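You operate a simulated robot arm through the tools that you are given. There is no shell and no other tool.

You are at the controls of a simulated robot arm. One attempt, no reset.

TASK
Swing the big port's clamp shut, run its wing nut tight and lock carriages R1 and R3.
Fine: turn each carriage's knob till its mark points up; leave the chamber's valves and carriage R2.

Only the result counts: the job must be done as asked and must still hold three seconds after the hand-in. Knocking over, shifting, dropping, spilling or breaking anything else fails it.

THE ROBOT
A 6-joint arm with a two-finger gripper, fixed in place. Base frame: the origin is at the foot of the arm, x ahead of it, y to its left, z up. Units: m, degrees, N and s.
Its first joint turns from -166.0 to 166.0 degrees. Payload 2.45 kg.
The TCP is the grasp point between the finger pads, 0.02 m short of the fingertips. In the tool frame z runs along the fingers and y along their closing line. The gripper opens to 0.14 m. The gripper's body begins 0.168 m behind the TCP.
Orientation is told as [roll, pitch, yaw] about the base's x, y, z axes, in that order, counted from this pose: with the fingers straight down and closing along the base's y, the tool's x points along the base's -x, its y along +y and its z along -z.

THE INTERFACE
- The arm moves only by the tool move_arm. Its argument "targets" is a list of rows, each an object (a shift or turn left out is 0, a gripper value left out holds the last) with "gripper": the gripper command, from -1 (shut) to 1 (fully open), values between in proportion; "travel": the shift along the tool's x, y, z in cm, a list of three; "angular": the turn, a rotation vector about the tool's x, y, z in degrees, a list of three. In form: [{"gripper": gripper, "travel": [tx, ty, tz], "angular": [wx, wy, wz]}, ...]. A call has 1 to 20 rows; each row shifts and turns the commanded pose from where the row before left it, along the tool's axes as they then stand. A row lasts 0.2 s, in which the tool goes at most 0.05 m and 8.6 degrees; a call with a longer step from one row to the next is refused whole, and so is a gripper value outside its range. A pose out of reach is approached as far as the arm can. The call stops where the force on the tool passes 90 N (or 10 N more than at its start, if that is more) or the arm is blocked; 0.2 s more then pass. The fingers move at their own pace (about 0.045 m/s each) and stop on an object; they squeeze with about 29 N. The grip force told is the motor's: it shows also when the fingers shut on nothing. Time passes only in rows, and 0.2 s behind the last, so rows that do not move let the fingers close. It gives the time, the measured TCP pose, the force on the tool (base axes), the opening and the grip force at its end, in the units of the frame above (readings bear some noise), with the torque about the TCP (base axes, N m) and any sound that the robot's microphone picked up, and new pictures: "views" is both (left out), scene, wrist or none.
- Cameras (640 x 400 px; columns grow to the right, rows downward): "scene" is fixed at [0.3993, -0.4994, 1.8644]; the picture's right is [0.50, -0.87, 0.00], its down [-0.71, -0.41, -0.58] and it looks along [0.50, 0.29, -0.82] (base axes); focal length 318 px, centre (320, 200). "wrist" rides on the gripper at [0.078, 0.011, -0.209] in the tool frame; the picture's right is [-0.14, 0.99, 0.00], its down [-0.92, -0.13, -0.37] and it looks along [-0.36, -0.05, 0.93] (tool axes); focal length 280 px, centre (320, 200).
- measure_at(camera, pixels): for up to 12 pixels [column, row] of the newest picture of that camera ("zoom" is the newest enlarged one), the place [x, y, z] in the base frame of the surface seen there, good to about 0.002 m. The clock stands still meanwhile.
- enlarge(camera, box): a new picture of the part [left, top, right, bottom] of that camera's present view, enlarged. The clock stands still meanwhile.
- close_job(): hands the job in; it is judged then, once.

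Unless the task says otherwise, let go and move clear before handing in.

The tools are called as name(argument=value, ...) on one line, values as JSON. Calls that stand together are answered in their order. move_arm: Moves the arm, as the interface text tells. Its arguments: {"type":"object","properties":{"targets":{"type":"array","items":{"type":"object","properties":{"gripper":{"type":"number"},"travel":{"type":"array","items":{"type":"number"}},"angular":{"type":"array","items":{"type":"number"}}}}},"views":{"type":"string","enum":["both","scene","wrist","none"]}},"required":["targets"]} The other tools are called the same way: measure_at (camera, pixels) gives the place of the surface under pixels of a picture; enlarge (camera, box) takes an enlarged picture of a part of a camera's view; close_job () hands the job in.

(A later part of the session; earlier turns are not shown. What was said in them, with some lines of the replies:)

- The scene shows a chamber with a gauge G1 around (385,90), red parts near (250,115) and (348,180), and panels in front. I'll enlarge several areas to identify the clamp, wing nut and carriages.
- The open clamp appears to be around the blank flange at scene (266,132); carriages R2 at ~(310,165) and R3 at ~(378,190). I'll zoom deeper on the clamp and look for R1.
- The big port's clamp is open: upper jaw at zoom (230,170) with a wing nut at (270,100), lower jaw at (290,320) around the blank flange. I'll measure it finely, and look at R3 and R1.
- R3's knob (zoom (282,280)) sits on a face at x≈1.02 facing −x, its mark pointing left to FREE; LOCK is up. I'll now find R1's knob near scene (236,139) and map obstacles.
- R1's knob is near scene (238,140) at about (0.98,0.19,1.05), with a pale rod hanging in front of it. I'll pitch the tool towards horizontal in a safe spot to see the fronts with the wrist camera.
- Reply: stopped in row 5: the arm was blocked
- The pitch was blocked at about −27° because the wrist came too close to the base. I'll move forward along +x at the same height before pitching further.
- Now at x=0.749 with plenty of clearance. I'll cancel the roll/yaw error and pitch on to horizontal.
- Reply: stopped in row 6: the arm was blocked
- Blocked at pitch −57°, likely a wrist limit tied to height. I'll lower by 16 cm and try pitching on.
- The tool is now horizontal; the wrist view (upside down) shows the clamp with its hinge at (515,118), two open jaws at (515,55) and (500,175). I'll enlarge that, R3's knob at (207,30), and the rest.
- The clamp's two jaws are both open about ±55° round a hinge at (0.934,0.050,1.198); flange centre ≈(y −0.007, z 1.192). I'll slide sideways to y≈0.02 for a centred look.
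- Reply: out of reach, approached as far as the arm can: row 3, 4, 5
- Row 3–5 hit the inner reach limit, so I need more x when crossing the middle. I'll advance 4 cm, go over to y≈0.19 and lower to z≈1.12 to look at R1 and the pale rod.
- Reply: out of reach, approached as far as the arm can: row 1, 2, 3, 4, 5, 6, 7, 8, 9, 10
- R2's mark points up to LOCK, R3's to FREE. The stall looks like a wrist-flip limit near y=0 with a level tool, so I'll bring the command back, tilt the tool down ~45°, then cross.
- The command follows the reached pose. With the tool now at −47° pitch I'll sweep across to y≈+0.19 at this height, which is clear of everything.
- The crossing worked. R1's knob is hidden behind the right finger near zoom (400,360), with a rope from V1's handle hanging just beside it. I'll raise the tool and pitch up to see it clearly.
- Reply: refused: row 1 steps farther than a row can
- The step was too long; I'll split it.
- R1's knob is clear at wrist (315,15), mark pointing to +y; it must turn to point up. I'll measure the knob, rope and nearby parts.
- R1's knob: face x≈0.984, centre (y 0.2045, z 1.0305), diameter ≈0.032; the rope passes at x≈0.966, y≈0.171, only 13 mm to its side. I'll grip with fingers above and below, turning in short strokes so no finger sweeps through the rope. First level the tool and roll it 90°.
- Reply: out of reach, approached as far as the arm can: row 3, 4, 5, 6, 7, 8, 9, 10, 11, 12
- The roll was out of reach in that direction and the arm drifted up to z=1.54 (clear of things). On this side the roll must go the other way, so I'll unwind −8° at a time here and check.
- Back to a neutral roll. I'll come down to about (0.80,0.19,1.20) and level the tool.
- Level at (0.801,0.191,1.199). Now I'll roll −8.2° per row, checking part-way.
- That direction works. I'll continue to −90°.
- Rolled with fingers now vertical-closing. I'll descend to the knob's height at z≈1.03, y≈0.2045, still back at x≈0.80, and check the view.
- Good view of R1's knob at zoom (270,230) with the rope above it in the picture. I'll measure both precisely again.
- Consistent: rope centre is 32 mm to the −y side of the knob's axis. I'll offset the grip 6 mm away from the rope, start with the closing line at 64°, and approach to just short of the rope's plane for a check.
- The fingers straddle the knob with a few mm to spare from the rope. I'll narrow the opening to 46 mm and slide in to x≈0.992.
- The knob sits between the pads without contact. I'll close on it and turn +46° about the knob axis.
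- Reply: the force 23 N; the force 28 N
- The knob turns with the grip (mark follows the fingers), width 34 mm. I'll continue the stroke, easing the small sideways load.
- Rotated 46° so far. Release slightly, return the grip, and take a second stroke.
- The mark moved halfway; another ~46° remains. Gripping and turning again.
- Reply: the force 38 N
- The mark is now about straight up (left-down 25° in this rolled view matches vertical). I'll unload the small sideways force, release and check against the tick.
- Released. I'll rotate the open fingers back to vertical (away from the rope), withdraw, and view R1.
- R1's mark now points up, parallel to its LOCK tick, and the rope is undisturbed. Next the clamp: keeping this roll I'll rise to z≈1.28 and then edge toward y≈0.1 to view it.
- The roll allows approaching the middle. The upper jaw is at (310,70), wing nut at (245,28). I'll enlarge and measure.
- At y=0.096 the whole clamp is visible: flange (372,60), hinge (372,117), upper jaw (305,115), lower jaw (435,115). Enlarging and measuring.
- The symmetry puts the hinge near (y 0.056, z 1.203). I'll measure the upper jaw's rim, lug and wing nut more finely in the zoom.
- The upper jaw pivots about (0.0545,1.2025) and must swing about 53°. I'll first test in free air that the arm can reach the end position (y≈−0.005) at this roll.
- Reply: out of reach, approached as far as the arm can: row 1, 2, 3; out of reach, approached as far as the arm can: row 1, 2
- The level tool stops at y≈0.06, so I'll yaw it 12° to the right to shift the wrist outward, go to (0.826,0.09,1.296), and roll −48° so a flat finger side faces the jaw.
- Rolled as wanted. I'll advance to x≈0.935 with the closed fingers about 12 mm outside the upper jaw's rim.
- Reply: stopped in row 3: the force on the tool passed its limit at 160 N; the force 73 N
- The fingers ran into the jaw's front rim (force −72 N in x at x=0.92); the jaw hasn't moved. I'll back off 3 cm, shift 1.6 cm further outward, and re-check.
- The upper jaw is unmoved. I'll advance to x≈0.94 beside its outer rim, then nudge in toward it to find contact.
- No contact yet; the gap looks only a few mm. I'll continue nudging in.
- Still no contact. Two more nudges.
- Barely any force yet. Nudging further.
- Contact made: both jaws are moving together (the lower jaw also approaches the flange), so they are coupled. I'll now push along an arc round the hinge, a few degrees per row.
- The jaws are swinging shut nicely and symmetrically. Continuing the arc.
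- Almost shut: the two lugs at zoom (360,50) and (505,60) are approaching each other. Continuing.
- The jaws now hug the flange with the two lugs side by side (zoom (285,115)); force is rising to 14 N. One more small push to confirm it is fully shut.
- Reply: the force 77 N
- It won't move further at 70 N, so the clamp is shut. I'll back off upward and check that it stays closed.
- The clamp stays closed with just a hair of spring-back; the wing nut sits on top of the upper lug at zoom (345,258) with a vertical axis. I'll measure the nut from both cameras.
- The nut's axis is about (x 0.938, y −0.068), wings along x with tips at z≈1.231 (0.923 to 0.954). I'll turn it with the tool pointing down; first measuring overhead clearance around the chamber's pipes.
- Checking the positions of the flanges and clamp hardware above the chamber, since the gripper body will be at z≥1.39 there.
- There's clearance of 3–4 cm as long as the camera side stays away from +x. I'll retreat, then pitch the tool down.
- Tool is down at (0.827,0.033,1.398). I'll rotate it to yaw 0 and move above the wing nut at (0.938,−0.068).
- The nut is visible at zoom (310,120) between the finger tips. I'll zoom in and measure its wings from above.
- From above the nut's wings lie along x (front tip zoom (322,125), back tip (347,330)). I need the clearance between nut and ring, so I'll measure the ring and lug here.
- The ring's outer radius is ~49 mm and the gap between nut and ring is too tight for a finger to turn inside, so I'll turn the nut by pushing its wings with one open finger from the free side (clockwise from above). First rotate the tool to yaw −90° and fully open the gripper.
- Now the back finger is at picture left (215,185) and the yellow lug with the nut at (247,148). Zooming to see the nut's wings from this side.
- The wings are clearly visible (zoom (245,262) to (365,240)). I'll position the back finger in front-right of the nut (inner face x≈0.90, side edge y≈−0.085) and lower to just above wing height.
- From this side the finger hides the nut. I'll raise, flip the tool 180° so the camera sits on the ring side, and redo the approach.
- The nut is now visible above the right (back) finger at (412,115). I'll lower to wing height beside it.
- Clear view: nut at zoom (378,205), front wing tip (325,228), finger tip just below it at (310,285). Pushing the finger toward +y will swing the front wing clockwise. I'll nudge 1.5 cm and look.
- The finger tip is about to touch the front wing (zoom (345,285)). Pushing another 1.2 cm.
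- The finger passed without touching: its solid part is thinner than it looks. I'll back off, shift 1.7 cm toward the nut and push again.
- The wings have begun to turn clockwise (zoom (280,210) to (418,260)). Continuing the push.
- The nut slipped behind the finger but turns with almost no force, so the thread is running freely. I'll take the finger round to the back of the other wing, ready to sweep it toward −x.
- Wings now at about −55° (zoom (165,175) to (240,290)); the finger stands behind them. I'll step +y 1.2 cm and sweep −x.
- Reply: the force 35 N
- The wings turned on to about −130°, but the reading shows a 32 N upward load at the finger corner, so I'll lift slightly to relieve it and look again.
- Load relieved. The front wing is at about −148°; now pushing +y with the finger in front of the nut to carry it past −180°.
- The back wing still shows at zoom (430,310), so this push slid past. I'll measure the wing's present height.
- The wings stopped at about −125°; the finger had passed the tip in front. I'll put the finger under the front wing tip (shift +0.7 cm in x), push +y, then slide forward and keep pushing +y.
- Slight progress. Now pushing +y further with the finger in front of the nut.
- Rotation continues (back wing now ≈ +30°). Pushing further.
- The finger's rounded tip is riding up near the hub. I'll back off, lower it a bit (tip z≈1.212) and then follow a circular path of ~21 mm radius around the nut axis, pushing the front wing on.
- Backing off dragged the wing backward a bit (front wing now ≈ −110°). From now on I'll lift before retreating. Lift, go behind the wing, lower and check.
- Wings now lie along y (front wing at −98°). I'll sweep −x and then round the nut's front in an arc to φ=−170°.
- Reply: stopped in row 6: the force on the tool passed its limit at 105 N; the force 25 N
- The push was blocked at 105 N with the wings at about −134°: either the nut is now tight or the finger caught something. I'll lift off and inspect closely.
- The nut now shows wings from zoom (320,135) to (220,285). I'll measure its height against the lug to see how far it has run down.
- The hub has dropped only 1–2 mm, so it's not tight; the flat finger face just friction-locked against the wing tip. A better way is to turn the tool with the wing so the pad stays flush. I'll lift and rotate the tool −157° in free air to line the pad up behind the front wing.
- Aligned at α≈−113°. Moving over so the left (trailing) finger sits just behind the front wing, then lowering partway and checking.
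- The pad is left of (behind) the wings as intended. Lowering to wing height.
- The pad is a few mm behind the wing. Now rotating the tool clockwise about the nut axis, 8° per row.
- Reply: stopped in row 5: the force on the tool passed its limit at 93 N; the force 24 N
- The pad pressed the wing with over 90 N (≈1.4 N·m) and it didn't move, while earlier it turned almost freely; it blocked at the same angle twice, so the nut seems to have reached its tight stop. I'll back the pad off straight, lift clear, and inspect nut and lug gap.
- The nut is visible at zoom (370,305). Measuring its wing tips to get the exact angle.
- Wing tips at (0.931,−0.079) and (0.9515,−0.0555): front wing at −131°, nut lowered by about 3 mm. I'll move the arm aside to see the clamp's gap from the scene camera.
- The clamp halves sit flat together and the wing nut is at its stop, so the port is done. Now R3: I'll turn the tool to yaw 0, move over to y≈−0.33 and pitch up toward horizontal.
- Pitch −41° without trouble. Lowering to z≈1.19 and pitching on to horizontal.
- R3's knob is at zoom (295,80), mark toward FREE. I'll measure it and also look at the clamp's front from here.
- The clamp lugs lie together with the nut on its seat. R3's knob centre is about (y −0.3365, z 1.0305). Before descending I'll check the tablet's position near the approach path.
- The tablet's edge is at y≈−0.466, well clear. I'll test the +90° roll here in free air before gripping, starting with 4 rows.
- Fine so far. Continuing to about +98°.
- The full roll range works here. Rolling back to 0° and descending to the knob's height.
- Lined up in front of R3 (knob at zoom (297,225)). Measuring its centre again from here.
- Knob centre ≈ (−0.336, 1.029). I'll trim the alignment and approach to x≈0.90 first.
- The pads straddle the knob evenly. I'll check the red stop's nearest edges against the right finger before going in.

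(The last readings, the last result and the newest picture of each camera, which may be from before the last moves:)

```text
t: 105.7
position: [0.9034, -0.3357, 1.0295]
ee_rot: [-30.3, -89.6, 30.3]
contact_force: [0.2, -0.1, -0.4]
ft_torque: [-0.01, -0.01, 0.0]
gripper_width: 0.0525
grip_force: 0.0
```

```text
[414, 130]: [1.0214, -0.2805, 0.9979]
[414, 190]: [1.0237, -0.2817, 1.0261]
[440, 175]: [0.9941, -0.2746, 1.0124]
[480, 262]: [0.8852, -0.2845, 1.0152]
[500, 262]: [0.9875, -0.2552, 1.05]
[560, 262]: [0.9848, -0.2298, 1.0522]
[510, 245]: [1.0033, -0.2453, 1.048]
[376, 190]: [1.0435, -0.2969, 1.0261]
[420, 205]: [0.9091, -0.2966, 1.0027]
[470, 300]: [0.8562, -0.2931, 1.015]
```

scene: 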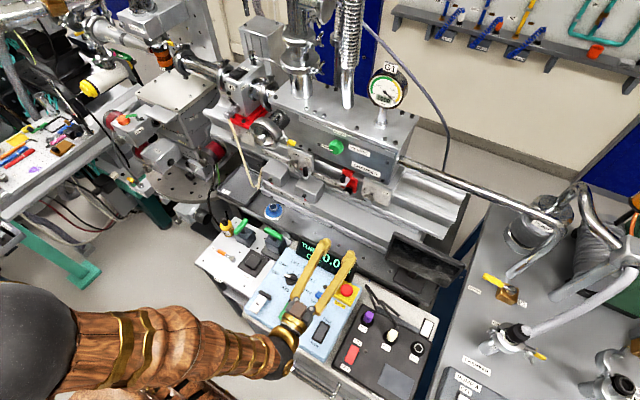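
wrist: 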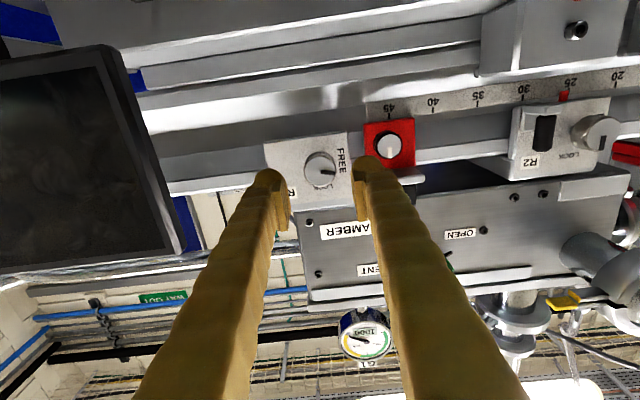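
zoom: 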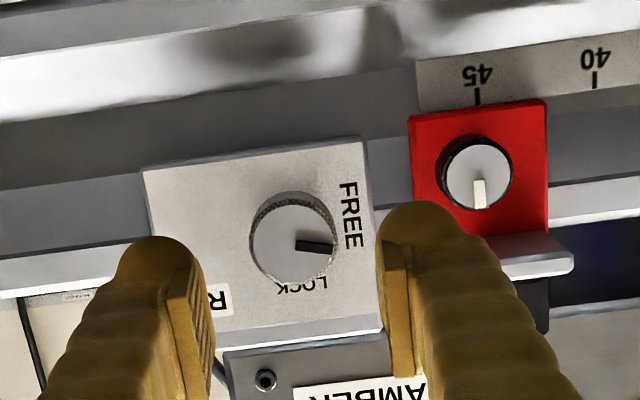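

Clearances are fine (10 mm to the red stop's knob). Narrowing slightly and sliding in over the knob.

move_arm(targets=[{"gripper": -0.34, "travel": [0, 0, 2.9]}, {"travel": [0, 0, 2.9]}, {"travel": [0, 0, 2.9]}], views="wrist")

enlarge(camera="wrist", box=[230, 100, 430, 250])

```text
t: 106.5
position: [0.9896, -0.3355, 1.0295]
ee_rot: [-29.7, -89.7, 29.6]
contact_force: [-0.8, -0.2, 0.4]
ft_torque: [0.01, -0.02, 0.01]
gripper_width: 0.0464
grip_force: 0.0
```

wrist: 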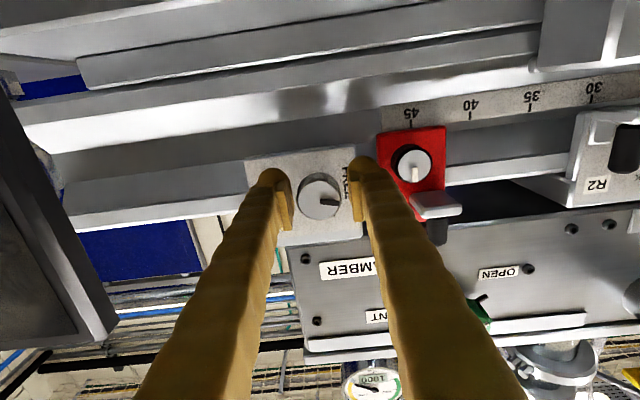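

```text
2.67 times, centred on (330, 175) of wrist
```

zoom: 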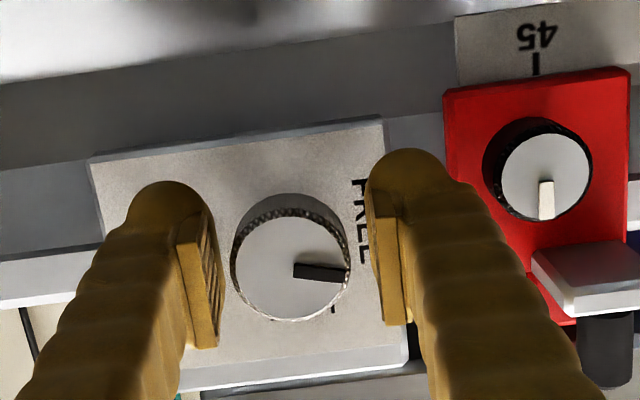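

The knob is centred between the pads. Closing on it.

move_arm(targets=[{"gripper": -1}, {"gripper": -1}, {"gripper": -1}], views="none")

move_arm(targets=[{"angular": [0, 0, 7.5]}, {"angular": [0, 0, 7.5]}, {"angular": [0, 0, 7.5]}, {"angular": [0, 0, 7.5]}], views="wrist")

enlarge(camera="wrist", box=[230, 100, 430, 250])

```text
t: 107.3
position: [0.9895, -0.3351, 1.028]
ee_rot: [-27.6, -89.7, 27.5]
contact_force: [12.3, -22.4, -0.8]
ft_torque: [0.02, 0.07, -0.14]
gripper_width: 0.0347
grip_force: 45.4
```

```text
t: 108.3
position: [0.9909, -0.3347, 1.0293]
ee_rot: [89.5, -60.1, -89.6]
contact_force: [-27.7, -16.3, 10.5]
ft_torque: [0.06, -0.21, -0.25]
gripper_width: 0.0346
grip_force: 45.3
```

wrist: 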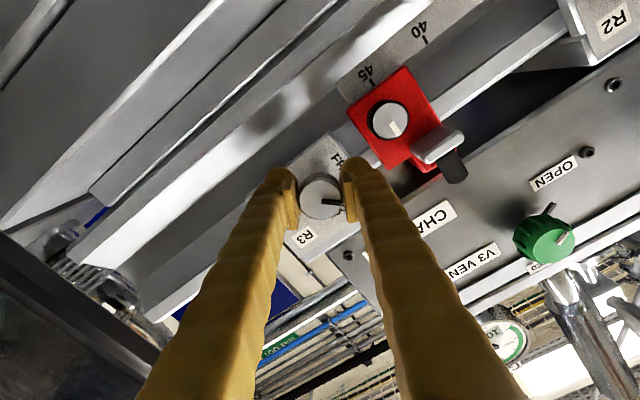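

```text
2.67 times, centred on (330, 175) of wrist
```

zoom: 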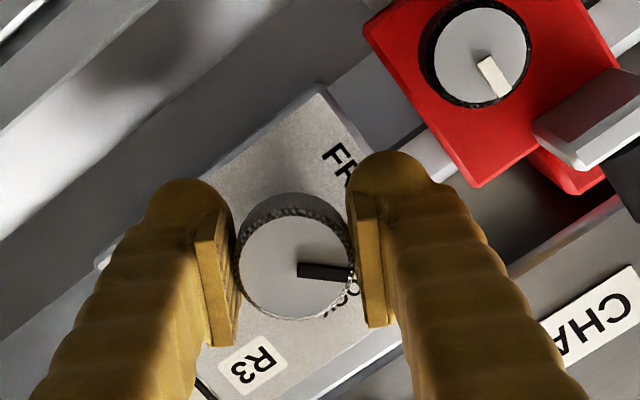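

The knob follows the grip (30° done). Continuing in two parts.

move_arm(targets=[{"travel": [-0.1, -0.06, -0.05], "angular": [0, 0, 7.5]}, {"travel": [-0.08, -0.06, 0], "angular": [0, 0, 7.5]}, {"angular": [0, 0, 7.5]}, {"angular": [0, 0, 7.5]}], views="none")

move_arm(targets=[{"angular": [0, 0, 7.5]}, {"angular": [0, 0, 7.5]}, {"angular": [0, 0, 7.5]}, {"angular": [0, 0, 7.5]}], views="wrist")

enlarge(camera="wrist", box=[230, 100, 430, 250])

```text
t: 109.3
position: [0.9907, -0.3359, 1.0284]
ee_rot: [89.8, -30.1, -89.8]
contact_force: [-19.0, 40.9, 15.1]
ft_torque: [-0.1, -0.3, 0.69]
gripper_width: 0.0348
grip_force: 45.2
```

```text
t: 110.3
position: [0.9899, -0.339, 1.0314]
ee_rot: [89.8, -0.1, -90.1]
contact_force: [6.4, 6.8, 28.7]
ft_torque: [-0.37, -0.21, -0.01]
gripper_width: 0.0334
grip_force: 44.7
```

wrist: 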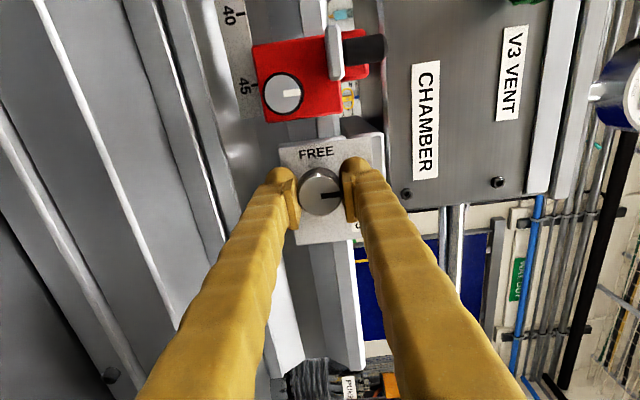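

```text
2.67 times, centred on (330, 175) of wrist
```

zoom: 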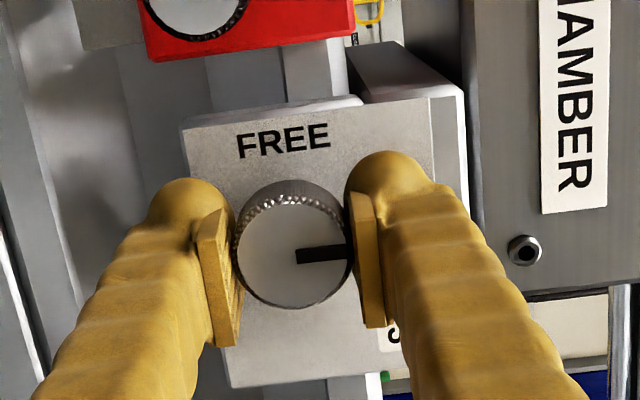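

The mark now points straight up (zoom (298,257) to (350,250) is vertical in this rolled view). I'll unload and open to verify.

move_arm(targets=[{"travel": [0.05, 0.2, 0]}, {"gripper": -0.34}, {"gripper": -0.34}], views="wrist")

enlarge(camera="wrist", box=[230, 100, 430, 250])

```text
t: 111.1
position: [0.9908, -0.337, 1.0303]
ee_rot: [89.6, -0.3, -90.1]
contact_force: [0.8, 0.6, -0.3]
ft_torque: [-0.02, 0.01, 0.0]
gripper_width: 0.0462
grip_force: 0.0
```

wrist: 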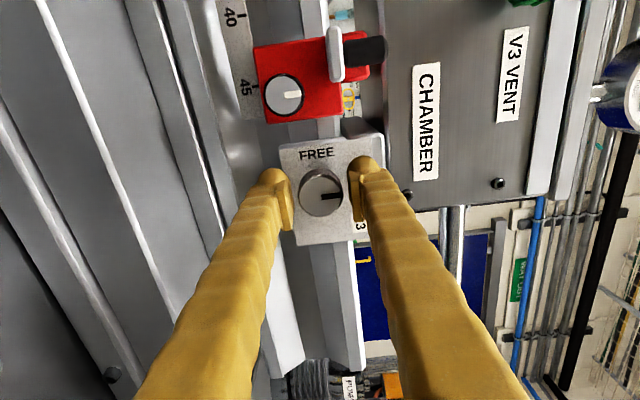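

```text
2.67 times, centred on (330, 175) of wrist
```

zoom: 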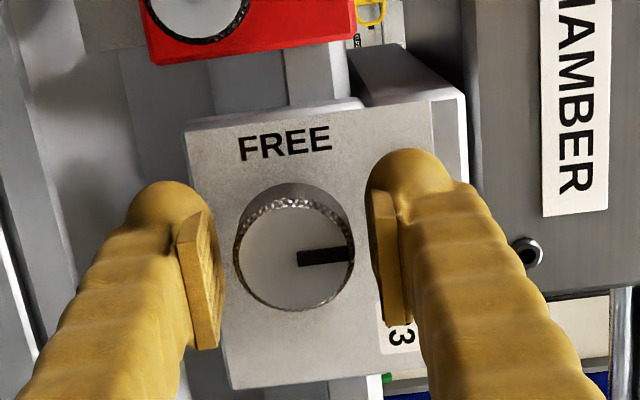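

R3's mark is parallel to the vertical "FREE" lettering, i.e. pointing up. Withdrawing straight back and viewing the whole bench.

move_arm(targets=[{"travel": [0, 0, -3]}, {"travel": [0, 0, -4]}, {"travel": [0, 0, -4]}, {"travel": [0, 0, -4]}, {"travel": [0, 0, -4]}, {"travel": [0, 0, -3]}])

enlarge(camera="wrist", box=[230, 60, 430, 200])

enlarge(camera="scene", box=[210, 90, 400, 215])

enlarge(camera="scene", box=[340, 165, 400, 210])

```text
t: 112.5
position: [0.7714, -0.3379, 1.034]
ee_rot: [89.7, -0.3, -90.0]
contact_force: [0.6, 0.2, 0.5]
ft_torque: [0.03, 0.01, 0.02]
gripper_width: 0.0461
grip_force: 0.0
```

scene: 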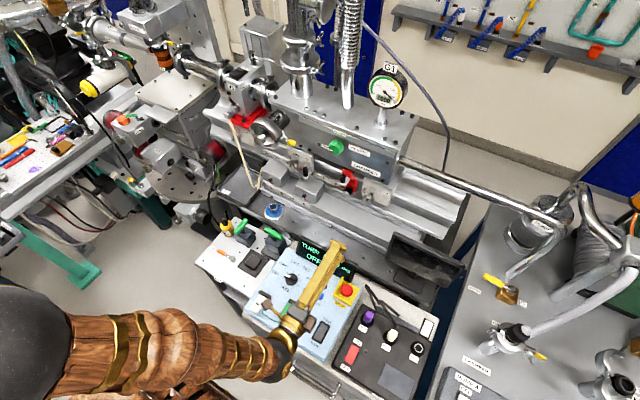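
wrist: 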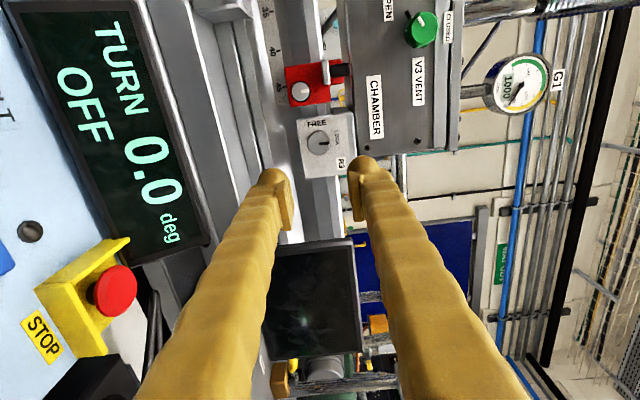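

```text
2.86 times, centred on (330, 130) of wrist
```

zoom: 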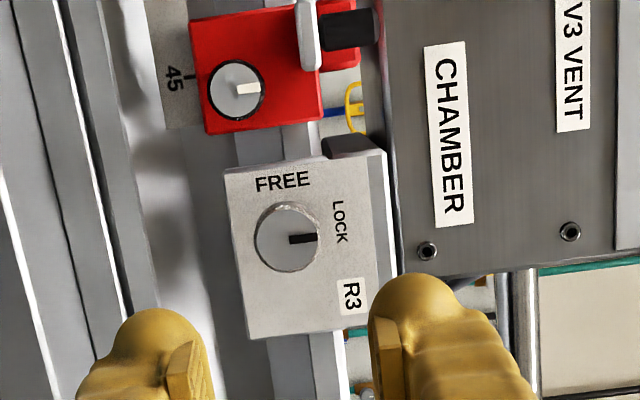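

```text
3.20 times, centred on (305, 152) of scene
```

zoom: 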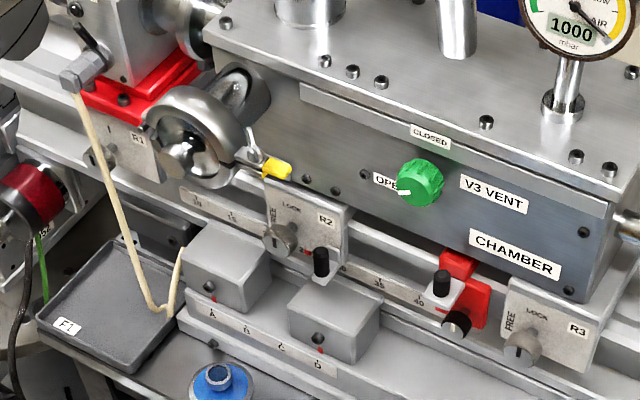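

```text
8.89 times, centred on (370, 188) of scene
```

zoom: 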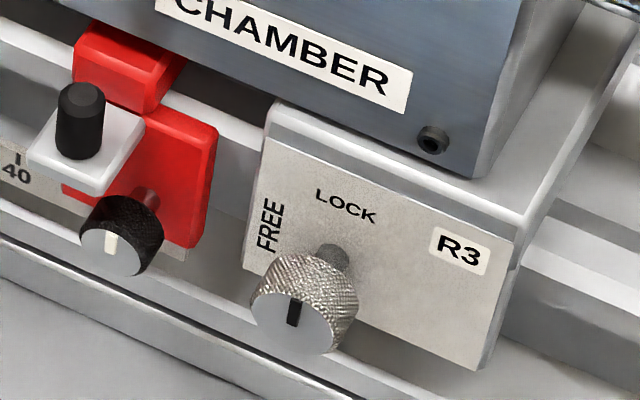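

R3 is locked, and R1, R2, V1, V3 and the rope look as they should. I'll rise clear and take one last close look at the clamp, nut and R1.

move_arm(targets=[{"travel": [0, 4.5, 0]}, {"travel": [0, 4.5, 0]}, {"travel": [0, 4.5, 0]}, {"travel": [0, 4, 0]}])

enlarge(camera="scene", box=[225, 105, 305, 160])

enlarge(camera="scene", box=[265, 115, 301, 145])

```text
t: 113.5
position: [0.7699, -0.3345, 1.2069]
ee_rot: [89.6, -0.1, -90.0]
contact_force: [-0.4, 0.1, 0.0]
ft_torque: [0.01, -0.02, -0.02]
gripper_width: 0.0466
grip_force: 0.1
```

scene: 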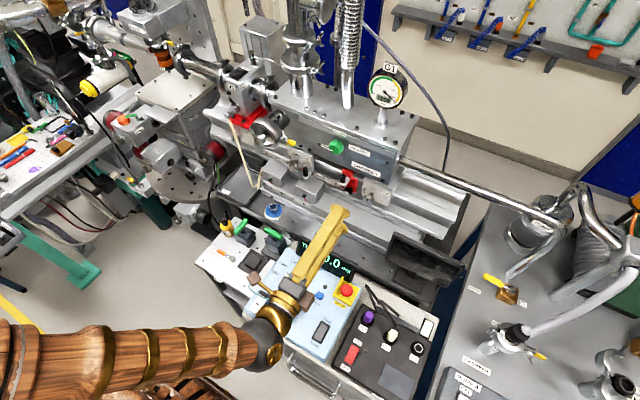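
wrist: 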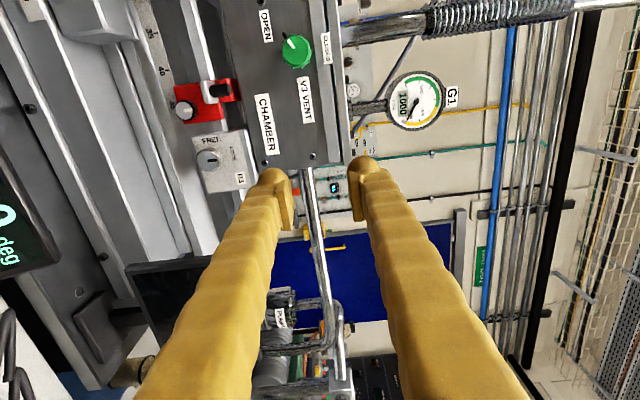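

```text
7.27 times, centred on (265, 132) of scene
```

zoom: 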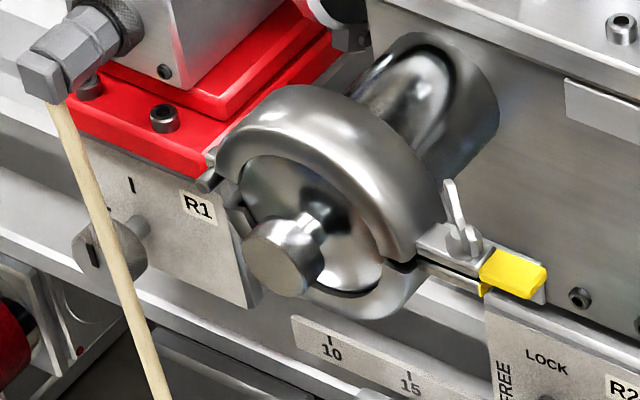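

```text
13.33 times, centred on (283, 130) of scene
```

zoom: 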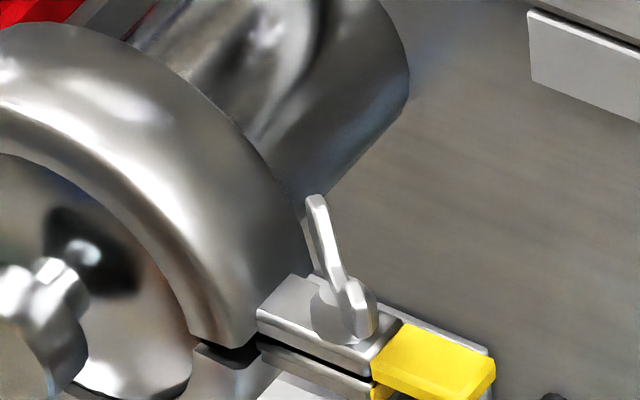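

The nut sits flat on the upper lug with the clamp halves closed, R1 and R3 marks point up, R2, the valves and the rope are untouched, and the arm is clear. Handing in.

close_job()

```text
The job is handed in.
```

I've handed the job in: the big port's clamp is shut, its wing nut is tight, and carriages R1 and R3 are locked. The verdict hasn't come back to me.

- **Clamp:** I pushed the jaws round the flange until they would not move further at about 70 N. They sprang back very slightly (about 1° or less) when I let go, leaving a narrow gap between the lugs.
- **Wing nut:** I turned it clockwise about 130° in total. It then held against two pushes of over 90 N at the same angle, and in the last close-up it sits on the upper lug. That is why I call it tight. I had no direct torque reading, so this is a judgement.
- **R1 and R3:** Both marks now point straight up, checked against R1's lock tick and the lettering on R3's plate.
- **Left alone:** R2 is still locked, and V1, V3 and the rope hanging from V1's handle look unchanged.
- **One bump:** On the way in, the closed fingers struck the front of the upper jaw once, peaking at 160 N. The jaw did not move, and I saw no damage.

The gripper was open and clear of everything when I handed in.
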